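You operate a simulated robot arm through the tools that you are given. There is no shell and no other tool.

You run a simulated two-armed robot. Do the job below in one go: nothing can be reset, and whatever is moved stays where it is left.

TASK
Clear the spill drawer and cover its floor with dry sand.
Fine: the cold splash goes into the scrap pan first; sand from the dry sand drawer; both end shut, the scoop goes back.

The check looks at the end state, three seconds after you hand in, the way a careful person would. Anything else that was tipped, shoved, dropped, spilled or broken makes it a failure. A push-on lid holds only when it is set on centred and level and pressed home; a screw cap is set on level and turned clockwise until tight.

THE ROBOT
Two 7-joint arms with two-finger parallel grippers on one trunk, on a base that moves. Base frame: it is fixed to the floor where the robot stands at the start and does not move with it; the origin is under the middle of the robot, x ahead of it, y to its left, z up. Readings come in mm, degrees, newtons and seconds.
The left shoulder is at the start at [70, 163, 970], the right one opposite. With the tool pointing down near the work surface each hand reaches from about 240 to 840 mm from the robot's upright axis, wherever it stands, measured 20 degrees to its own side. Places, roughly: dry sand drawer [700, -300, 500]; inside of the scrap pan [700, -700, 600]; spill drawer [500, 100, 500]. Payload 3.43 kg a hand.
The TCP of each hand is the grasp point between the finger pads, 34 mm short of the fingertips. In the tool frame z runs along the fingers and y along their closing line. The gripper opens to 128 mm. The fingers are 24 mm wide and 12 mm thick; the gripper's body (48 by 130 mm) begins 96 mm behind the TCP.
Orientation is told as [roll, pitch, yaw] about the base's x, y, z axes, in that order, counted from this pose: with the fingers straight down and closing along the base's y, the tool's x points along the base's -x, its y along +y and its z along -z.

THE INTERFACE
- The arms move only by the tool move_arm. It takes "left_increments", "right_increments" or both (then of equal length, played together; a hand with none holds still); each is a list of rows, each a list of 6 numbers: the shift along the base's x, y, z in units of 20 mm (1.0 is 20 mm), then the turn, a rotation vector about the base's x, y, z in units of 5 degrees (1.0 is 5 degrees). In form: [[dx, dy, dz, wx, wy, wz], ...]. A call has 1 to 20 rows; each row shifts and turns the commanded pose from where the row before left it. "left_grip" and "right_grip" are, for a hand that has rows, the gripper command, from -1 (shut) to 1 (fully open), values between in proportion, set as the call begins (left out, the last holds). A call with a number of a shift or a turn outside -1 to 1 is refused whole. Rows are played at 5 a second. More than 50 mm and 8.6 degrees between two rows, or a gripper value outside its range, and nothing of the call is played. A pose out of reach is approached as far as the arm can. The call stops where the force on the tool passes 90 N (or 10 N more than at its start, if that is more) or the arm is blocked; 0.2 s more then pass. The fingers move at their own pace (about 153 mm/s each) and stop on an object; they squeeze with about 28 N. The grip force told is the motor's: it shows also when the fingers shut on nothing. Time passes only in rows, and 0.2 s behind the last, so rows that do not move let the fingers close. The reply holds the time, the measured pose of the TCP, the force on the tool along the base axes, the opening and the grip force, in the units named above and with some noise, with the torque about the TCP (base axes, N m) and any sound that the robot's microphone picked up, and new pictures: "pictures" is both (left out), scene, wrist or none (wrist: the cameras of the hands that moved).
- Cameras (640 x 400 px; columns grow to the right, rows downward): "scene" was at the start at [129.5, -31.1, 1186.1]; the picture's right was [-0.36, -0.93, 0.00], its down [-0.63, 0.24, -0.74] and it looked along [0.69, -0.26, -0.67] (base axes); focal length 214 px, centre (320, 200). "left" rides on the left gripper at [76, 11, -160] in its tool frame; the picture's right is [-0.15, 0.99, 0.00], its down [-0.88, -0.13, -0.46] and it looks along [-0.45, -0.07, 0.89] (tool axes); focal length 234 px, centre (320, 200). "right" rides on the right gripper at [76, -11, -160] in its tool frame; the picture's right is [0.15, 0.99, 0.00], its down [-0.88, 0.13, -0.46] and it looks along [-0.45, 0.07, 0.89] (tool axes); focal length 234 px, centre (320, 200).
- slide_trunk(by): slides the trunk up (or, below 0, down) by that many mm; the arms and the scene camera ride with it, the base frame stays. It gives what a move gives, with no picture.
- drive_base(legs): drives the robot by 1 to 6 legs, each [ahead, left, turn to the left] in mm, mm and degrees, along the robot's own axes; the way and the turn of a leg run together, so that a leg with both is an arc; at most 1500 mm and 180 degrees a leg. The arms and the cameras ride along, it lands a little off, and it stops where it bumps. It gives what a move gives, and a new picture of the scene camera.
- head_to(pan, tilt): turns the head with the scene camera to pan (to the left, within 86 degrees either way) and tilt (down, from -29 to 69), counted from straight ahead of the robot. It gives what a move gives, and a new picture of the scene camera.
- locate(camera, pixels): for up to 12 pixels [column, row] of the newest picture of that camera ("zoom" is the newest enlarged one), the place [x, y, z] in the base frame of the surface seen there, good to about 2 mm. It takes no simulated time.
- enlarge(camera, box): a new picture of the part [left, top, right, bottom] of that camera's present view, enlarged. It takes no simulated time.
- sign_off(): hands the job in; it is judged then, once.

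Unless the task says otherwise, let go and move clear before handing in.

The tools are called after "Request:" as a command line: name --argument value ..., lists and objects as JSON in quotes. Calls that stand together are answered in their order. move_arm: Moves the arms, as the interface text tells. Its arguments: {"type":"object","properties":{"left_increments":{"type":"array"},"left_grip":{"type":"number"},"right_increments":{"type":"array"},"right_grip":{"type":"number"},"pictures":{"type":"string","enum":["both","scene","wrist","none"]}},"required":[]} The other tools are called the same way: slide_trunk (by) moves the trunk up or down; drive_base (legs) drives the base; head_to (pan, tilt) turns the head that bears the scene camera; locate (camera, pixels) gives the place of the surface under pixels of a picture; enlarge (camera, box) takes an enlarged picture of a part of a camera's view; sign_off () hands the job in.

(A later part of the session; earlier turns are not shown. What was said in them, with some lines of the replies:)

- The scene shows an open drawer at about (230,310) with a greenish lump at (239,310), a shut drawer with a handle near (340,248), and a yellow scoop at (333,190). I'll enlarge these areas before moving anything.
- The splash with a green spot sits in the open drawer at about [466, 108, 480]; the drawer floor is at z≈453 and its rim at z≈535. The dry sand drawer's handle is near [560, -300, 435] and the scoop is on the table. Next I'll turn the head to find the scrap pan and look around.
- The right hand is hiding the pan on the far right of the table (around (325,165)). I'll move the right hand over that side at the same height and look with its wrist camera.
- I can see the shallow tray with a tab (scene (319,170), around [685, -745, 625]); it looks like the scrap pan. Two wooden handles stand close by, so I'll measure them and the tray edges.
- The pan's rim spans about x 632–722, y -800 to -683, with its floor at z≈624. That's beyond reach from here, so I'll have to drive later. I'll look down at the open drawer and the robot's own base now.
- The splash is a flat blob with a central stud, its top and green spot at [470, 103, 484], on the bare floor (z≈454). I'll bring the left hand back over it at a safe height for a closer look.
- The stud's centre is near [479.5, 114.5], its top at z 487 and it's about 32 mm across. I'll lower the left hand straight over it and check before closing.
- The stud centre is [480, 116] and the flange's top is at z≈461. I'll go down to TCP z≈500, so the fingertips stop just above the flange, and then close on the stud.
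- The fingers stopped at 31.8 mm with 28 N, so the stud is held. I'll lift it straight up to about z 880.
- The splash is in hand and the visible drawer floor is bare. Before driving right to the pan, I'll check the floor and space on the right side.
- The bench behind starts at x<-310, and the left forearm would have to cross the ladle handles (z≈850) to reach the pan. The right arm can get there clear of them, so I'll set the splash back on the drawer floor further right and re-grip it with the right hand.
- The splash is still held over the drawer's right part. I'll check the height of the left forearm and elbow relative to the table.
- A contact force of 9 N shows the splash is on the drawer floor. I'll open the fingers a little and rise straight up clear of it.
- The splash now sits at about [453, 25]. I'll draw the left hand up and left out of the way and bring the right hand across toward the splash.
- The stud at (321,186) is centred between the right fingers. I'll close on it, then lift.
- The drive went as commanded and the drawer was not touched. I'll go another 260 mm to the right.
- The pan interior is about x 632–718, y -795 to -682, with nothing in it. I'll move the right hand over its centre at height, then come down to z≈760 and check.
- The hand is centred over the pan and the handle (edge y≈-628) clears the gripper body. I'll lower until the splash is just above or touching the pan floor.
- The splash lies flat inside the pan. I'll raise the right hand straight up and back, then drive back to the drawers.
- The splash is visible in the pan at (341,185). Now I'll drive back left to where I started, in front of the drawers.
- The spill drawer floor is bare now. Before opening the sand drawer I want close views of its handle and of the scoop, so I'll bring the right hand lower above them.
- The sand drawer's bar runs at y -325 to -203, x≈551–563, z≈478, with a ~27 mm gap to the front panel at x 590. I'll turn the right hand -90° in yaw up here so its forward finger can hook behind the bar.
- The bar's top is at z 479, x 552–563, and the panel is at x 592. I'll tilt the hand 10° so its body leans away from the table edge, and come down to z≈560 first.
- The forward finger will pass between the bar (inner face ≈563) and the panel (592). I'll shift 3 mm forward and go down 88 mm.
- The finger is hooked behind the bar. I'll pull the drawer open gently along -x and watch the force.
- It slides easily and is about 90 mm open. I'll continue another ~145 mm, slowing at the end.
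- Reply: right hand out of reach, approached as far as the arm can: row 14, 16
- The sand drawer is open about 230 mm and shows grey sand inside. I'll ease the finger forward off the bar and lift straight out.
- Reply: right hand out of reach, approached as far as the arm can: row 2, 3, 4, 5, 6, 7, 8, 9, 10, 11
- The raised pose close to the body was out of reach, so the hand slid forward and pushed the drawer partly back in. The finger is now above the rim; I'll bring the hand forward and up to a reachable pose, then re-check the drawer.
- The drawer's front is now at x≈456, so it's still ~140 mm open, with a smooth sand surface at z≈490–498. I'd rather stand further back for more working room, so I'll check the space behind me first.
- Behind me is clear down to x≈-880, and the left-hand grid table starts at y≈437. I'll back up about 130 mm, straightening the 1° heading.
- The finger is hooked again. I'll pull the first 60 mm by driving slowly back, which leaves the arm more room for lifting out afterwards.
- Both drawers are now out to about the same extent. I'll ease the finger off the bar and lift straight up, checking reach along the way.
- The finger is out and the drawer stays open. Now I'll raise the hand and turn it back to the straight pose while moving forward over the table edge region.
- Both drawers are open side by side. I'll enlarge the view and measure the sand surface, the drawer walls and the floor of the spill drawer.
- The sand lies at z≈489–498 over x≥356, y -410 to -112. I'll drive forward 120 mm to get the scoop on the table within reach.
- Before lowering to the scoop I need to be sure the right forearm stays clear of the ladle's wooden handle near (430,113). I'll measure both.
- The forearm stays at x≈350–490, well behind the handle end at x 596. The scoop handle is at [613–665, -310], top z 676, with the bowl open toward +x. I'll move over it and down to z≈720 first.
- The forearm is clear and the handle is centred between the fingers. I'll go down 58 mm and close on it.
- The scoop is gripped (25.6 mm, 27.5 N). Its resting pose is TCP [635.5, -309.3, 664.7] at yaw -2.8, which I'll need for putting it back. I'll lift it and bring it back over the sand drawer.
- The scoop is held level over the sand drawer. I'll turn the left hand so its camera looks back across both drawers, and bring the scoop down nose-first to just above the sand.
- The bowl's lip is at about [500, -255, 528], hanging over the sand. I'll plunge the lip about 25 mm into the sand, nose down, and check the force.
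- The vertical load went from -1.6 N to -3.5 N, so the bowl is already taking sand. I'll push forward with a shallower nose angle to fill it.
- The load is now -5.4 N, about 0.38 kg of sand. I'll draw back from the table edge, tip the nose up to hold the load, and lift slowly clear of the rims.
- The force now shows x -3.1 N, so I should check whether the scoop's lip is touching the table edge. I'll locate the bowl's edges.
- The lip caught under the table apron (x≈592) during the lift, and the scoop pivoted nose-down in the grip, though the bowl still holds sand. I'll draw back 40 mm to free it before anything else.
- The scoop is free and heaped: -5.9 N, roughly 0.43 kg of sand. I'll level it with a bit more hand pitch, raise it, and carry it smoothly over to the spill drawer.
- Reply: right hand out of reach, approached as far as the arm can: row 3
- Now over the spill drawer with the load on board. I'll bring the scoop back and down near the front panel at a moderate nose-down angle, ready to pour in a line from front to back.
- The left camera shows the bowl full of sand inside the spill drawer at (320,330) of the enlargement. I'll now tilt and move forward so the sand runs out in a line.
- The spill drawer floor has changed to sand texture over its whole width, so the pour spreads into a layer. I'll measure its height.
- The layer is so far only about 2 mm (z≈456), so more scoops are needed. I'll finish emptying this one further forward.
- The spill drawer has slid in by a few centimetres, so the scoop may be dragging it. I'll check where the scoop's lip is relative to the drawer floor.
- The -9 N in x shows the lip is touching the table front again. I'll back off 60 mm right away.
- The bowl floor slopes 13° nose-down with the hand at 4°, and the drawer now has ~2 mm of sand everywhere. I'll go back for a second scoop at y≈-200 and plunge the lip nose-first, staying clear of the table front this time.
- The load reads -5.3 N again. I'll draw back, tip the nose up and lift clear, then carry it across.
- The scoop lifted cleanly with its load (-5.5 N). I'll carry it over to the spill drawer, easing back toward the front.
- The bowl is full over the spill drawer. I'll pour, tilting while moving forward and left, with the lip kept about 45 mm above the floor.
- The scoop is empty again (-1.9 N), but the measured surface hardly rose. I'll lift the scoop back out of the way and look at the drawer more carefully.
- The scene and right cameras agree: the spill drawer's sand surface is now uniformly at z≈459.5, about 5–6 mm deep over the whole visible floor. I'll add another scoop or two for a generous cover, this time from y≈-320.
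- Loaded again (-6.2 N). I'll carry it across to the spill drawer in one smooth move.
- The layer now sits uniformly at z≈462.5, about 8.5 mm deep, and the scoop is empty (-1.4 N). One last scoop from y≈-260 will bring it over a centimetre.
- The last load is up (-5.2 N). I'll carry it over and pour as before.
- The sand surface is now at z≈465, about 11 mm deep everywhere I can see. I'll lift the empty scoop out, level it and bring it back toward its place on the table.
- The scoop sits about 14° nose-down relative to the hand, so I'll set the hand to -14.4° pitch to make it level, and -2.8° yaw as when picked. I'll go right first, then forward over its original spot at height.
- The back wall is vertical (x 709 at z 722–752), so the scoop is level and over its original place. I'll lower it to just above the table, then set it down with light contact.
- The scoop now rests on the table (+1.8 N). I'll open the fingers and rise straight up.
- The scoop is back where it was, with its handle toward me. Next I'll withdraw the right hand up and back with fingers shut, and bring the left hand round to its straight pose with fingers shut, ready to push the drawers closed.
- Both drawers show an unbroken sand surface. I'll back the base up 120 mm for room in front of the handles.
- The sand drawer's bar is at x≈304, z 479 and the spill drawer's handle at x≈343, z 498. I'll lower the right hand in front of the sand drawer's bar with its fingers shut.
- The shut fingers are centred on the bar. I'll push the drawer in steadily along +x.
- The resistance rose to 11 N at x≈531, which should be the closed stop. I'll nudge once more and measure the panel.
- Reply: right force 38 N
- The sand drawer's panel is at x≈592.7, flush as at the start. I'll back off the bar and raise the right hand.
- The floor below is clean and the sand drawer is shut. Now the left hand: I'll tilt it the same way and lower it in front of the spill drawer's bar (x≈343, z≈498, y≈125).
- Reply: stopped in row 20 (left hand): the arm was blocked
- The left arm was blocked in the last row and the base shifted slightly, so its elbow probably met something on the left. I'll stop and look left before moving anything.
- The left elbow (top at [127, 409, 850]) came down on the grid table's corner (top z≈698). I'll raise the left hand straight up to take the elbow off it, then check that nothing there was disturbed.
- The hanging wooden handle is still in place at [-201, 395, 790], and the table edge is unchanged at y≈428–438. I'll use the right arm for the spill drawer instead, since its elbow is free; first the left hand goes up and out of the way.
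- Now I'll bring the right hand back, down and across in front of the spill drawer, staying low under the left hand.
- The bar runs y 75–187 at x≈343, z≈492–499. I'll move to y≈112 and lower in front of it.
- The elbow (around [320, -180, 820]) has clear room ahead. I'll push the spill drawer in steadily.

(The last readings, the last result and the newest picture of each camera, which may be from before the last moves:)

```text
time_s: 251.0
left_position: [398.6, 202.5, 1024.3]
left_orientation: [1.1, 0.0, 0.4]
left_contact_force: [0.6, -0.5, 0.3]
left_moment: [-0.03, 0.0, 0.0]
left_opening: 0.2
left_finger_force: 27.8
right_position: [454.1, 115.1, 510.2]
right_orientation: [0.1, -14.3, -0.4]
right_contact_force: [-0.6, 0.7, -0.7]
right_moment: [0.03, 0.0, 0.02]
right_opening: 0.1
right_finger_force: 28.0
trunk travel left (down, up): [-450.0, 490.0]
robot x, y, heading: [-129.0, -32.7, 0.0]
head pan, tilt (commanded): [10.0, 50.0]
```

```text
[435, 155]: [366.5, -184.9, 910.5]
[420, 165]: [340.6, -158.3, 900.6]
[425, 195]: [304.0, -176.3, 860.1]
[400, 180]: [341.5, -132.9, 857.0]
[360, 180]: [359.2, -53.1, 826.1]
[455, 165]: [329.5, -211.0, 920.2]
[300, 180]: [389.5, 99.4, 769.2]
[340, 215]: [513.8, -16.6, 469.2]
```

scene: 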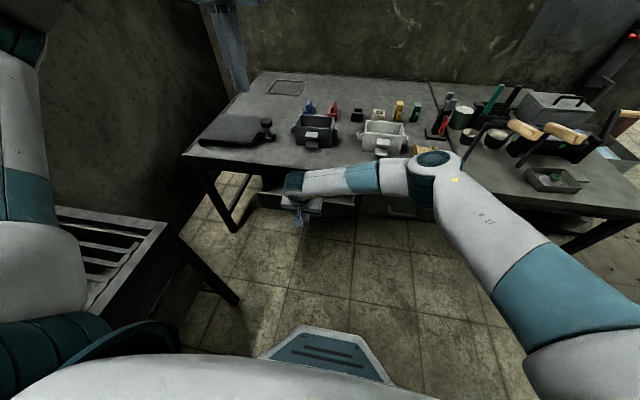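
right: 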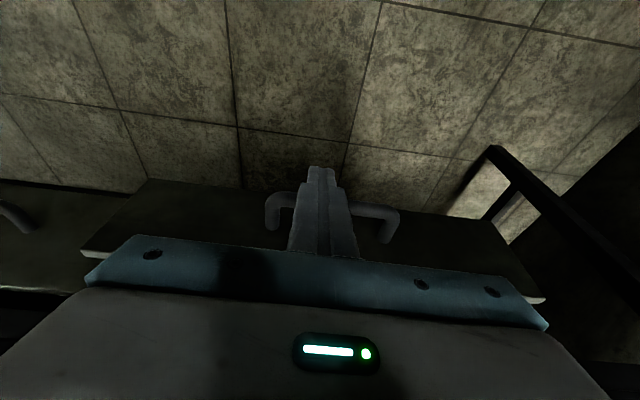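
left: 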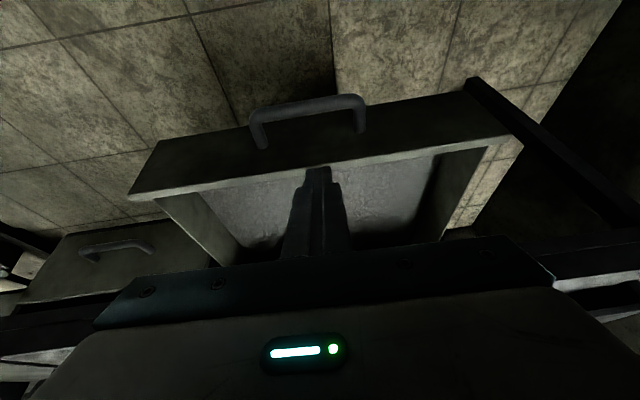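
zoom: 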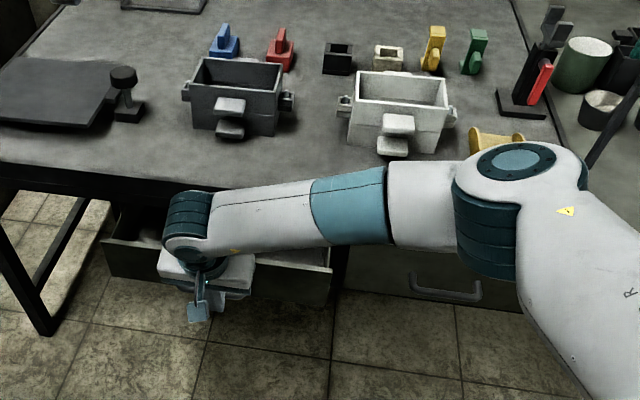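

Request:
move_arm --right_increments '[[0.5, 0, 0, 0, 0, 0], [0.5, 0, 0, 0, 0, 0], [0.5, 0, 0, 0, 0, 0], [0.5, 0, 0, 0, 0, 0], [0.5, 0, 0, 0, 0, 0], [0.4, 0, 0, 0, 0, 0], [0.3, 0, 0, 0, 0, 0], [0.2, 0, 0, 0, 0, 0]]' --pictures "scene"

Request:
enlarge --camera "scene" --box '[230, 90, 470, 260]'

Request:
locate --camera "zoom" --pixels '[[300, 275], [320, 270], [120, 240], [130, 250], [310, 260], [420, 260], [440, 170], [430, 155]]'

```text
time_s: 252.8
left_position: [396.9, 201.6, 1024.8]
left_orientation: [1.1, 0.0, 0.3]
left_contact_force: [0.8, 0.3, 0.7]
left_moment: [0.01, 0.0, -0.01]
left_opening: 0.0
left_finger_force: 27.6
right_position: [521.3, 113.1, 510.3]
right_orientation: [0.1, -14.3, -0.4]
right_contact_force: [-0.2, -0.6, -0.1]
right_moment: [-0.01, 0.02, -0.02]
right_opening: 0.0
right_finger_force: 28.4
trunk travel left (down, up): [-450.0, 490.0]
robot x, y, heading: [-128.7, -36.6, -0.0]
head pan, tilt (commanded): [10.0, 50.0]
```

scene: 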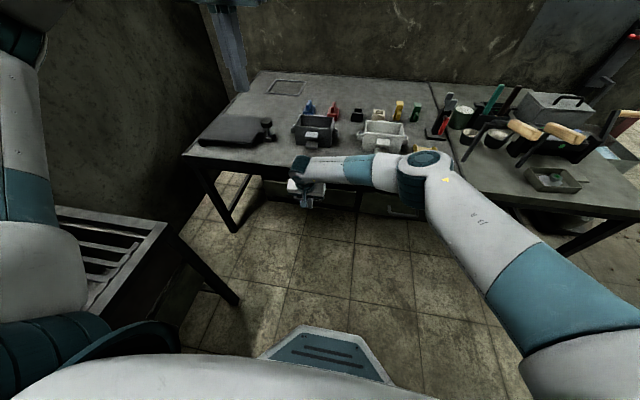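

```text
2.35 times, centred on (350, 175) of scene
```

zoom: 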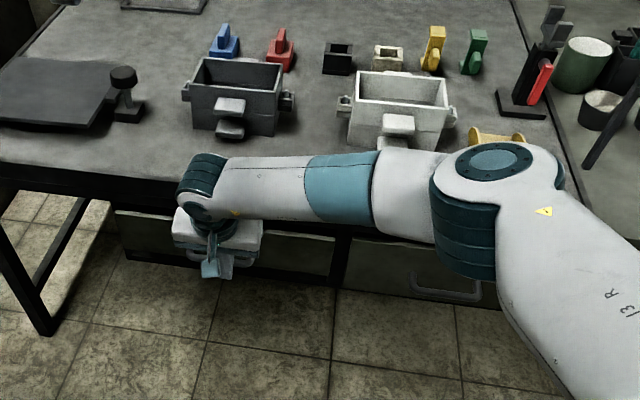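

```text
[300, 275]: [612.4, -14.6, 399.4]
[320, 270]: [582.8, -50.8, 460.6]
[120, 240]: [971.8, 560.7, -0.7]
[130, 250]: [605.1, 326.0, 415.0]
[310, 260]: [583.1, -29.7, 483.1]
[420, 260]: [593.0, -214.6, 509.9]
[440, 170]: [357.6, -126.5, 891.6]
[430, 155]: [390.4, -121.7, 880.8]
```

The panel is at x≈583, about 10 mm short. I'll push the rest in small steps.

Request:
move_arm --right_increments '[[0.2, 0, 0, 0, 0, 0], [0.15, 0, 0, 0, 0, 0], [0.1, 0, 0, 0, 0, 0], [0.1, 0, 0, 0, 0, 0]]' --pictures "none"

Request:
move_arm --right_increments '[[0.15, 0, 0, 0, 0, 0], [0, 0, 0, 0, 0, 0]]' --pictures "scene"

Request:
enlarge --camera "scene" --box '[230, 90, 470, 260]'

Request:
locate --camera "zoom" --pixels '[[320, 265], [310, 260], [150, 235], [160, 245], [270, 250], [290, 260], [420, 270], [140, 225]]'

```text
time_s: 253.8
left_position: [396.7, 202.2, 1025.0]
left_orientation: [1.1, 0.1, 0.5]
left_contact_force: [-0.2, 0.1, 0.2]
left_moment: [0.01, 0.0, -0.02]
left_opening: 0.0
left_finger_force: 28.3
right_position: [531.6, 114.0, 510.6]
right_orientation: [0.1, -14.2, -0.3]
right_contact_force: [-2.7, 0.2, -0.3]
right_moment: [0.05, 0.07, 0.03]
right_opening: 0.1
right_finger_force: 28.5
trunk travel left (down, up): [-450.0, 490.0]
robot x, y, heading: [-127.0, -33.5, -0.1]
head pan, tilt (commanded): [10.0, 50.0]
```

```text
time_s: 254.4
left_position: [396.3, 202.8, 1026.6]
left_orientation: [1.1, -0.1, 0.4]
left_contact_force: [0.8, -0.5, 1.1]
left_moment: [0.02, 0.01, 0.02]
left_opening: 0.0
left_finger_force: 28.2
right_position: [532.3, 115.1, 510.2]
right_orientation: [0.1, -14.2, -0.2]
right_contact_force: [-21.1, -3.7, -1.0]
right_moment: [-0.18, 0.41, -0.07]
right_opening: 0.1
right_finger_force: 27.9
trunk travel left (down, up): [-450.0, 490.0]
robot x, y, heading: [-129.7, -35.0, 0.0]
head pan, tilt (commanded): [10.0, 50.0]
```

scene: 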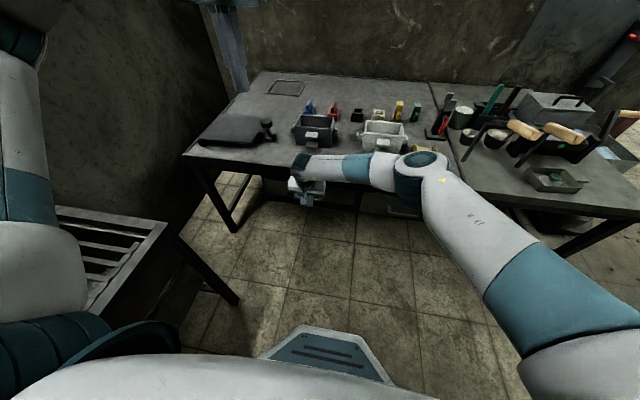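

```text
2.35 times, centred on (350, 175) of scene
```

zoom: 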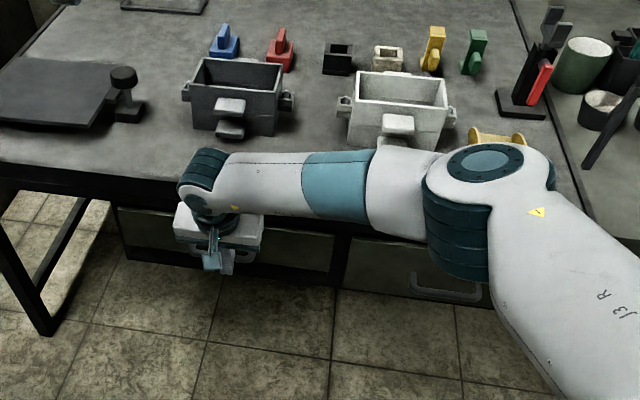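

```text
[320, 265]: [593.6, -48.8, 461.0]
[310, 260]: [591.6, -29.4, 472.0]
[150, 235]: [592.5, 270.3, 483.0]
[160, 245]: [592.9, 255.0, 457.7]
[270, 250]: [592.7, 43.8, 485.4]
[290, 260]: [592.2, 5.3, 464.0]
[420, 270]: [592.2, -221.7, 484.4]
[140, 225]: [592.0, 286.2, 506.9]
```

Both panels now read x≈592, so both drawers are shut. I'll back the right hand off and take it right and up, clear of everything.

Request:
move_arm --right_increments '[[-0.3, 0, 0, 0, 0, 0], [-0.6, 0, 0, 0, 0, 0], [-0.8, 0, 0, 0, 0, 0], [-0.8, 0, 0.3, 0, 0, 0], [-0.5, 0, 0.8, 0, 0, 0], [0, -0.5, 1, 0, 0, 0], [0, -1, 0.5, 0, 0, 0], [0, -1, 0.5, 0, 0, 0], [0, -1, 0.5, 0, 0, 0], [0, -1, 0.5, 0, 0, 0], [0, -1, 0.5, 0, 0, 0], [0, -1, 0.5, 0, 0, 0], [0, -1, 0.5, 0, 0, 0], [0, -1, 0.5, 0, 0, 0], [0, -1, 0.5, 0, 0, 0], [0, -1, 0.5, 0, 0, 0], [0, -1, 1, 0, 0, 0], [0, -1, 1, 0, 0, 0], [0, -1, 1, 0, 0, 0], [0, -1, 1, 0, 0, 0]]' --pictures "scene"

Request:
enlarge --camera "scene" --box '[190, 60, 520, 260]'

```text
time_s: 258.6
left_position: [397.0, 202.0, 1025.2]
left_orientation: [1.2, 0.0, 0.4]
left_contact_force: [0.2, -1.4, 0.1]
left_moment: [0.02, -0.05, -0.04]
left_opening: 0.2
left_finger_force: 27.8
right_position: [474.9, -177.8, 733.3]
right_orientation: [0.1, -14.3, -0.2]
right_contact_force: [-0.3, 0.1, -0.3]
right_moment: [0.01, 0.0, -0.01]
right_opening: 0.1
right_finger_force: 28.1
trunk travel left (down, up): [-450.0, 490.0]
robot x, y, heading: [-128.0, -37.8, 0.2]
head pan, tilt (commanded): [10.0, 50.0]
```

scene: 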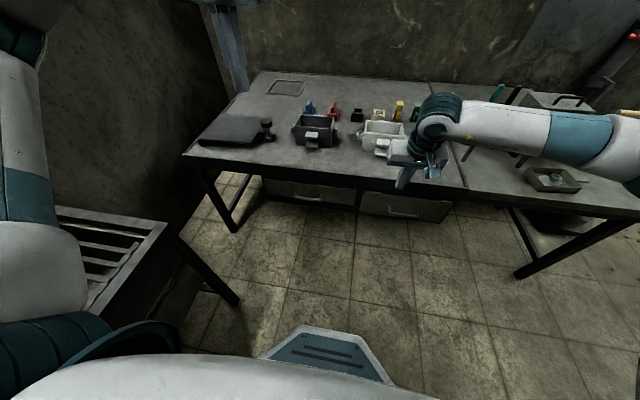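

```text
1.94 times, centred on (355, 160) of scene
```

zoom: 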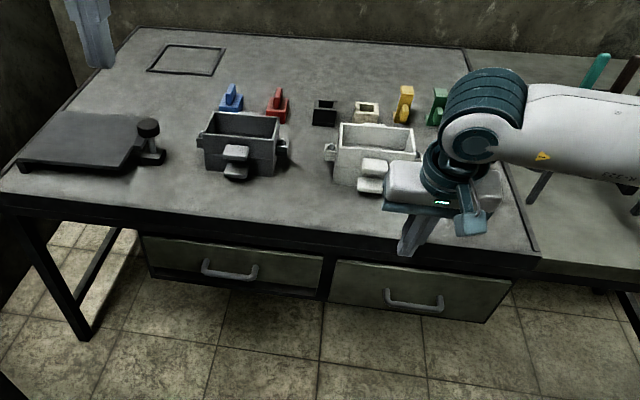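

Both drawer fronts are flush. I'll raise the right hand further and back, then check the scoop and pan once more.

Request:
move_arm --right_increments '[[0, 0, 1, 0, 0.5, 0], [0, 0, 1, 0, 0.5, 0], [0, 0, 1, 0, 0.5, 0], [0, 0, 1, 0, 0.5, 0], [0, 0, 1, 0, 0.5, 0], [0, 0, 1, 0, 0.36, 0], [0, 0, 1, 0, 0, 0], [-0.5, -0.5, 1, 0, 0, 0], [-0.5, -0.5, 1, 0, 0, 0], [-0.5, -0.5, 0, 0, 0, 0], [-0.5, -0.5, 0, 0, 0, 0], [-0.5, -0.5, 0, 0, 0, 0]]' --right_grip 0 --pictures "none"

Request:
head_to --pan -20 --tilt 42

Request:
enlarge --camera "scene" --box '[180, 60, 500, 260]'

```text
time_s: 261.2
left_position: [397.7, 202.0, 1024.1]
left_orientation: [1.1, 0.0, 0.4]
left_contact_force: [0.1, 0.2, -0.3]
left_moment: [0.0, 0.02, 0.0]
left_opening: 0.0
left_finger_force: 27.9
right_position: [424.9, -228.0, 911.7]
right_orientation: [0.0, 0.1, -0.3]
right_contact_force: [0.5, -0.5, 0.4]
right_moment: [0.07, -0.02, 0.0]
right_opening: 64.0
right_finger_force: 0.0
trunk travel left (down, up): [-450.0, 490.0]
robot x, y, heading: [-131.8, -34.3, -0.1]
head pan, tilt (commanded): [10.0, 50.0]
```

```text
time_s: 262.1
left_position: [398.0, 201.8, 1024.4]
left_orientation: [1.1, 0.0, 0.3]
left_contact_force: [0.0, 0.3, 0.0]
left_moment: [0.01, -0.04, 0.02]
left_opening: 0.0
left_finger_force: 27.6
right_position: [425.3, -227.1, 911.0]
right_orientation: [0.0, -0.1, -0.3]
right_contact_force: [0.3, 0.3, -0.1]
right_moment: [0.01, 0.03, -0.03]
right_opening: 64.0
right_finger_force: 0.1
trunk travel left (down, up): [-450.0, 490.0]
robot x, y, heading: [-129.9, -34.0, 0.1]
head pan, tilt (commanded): [-20.0, 42.0]
```

scene: 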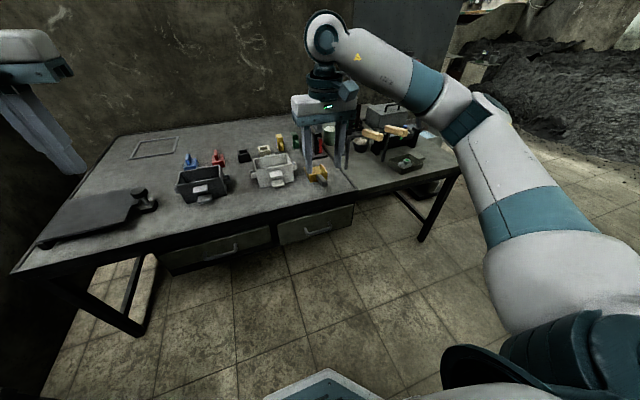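

```text
2.00 times, centred on (340, 160) of scene
```

zoom: 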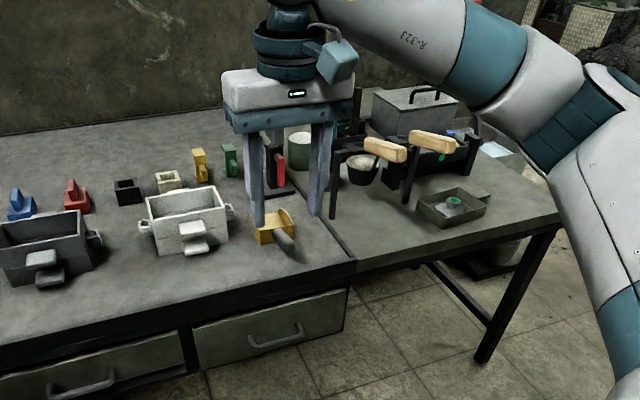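

Scoop, scrap pan with splash, flasks and ladles all look as they should. One last check that the drawer fronts have stayed shut, the scoop's position, and the floor.

Request:
locate --camera "zoom" --pixels '[[240, 330], [320, 310], [120, 365], [40, 375], [285, 243], [270, 235], [292, 240], [452, 205], [255, 225]]'

Request:
enlarge --camera "scene" --box '[100, 200, 420, 380]'

```text
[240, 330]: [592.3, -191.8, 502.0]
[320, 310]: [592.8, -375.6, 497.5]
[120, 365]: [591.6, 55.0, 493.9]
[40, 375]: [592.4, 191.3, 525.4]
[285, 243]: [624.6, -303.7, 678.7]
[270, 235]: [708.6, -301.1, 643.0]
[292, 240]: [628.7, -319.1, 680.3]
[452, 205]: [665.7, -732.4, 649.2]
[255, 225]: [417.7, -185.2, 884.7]
```

```text
2.00 times, centred on (260, 290) of scene
```

zoom: 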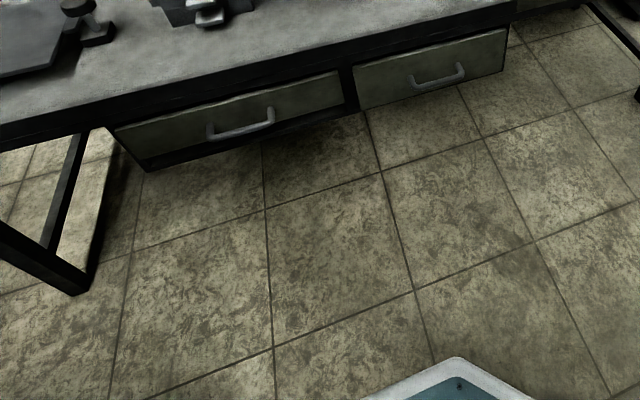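

Both fronts read x≈592 (shut), the scoop lies in its place, the splash is in the pan and the floor is clean. Both hands are clear, so I'm handing in.

Request:
sign_off

```text
The job is handed in.
```

I cleared the spill drawer, covered its floor with dry sand and handed the job in; no check result has come back.

- **Splash:** it went into the scrap pan first and lies flat inside it. I put it back on the drawer floor once to change hands, so the arm would clear the ladle handles.
- **Sand:** I poured four scoops from the dry sand drawer. The spill drawer's floor is covered about 11 mm deep everywhere I could see, but I didn't look right into the back under the table.
- **Drawers:** both are shut, with their fronts flush at x ≈ 592.
- **Scoop:** it's back in its place on the table, handle towards the robot.

**Contact to know about:**
- **Grid table:** while I was getting ready to shut the spill drawer, the left elbow came down on the corner of the grid table to the robot's left and the base shifted about 10 mm. I raised the arm at once; that table and the things I could see on it looked undisturbed, and I used the right hand instead.
- **Front of the work table:** the scoop's lip caught the table's front edge twice. I saw no sand on the floor afterwards.
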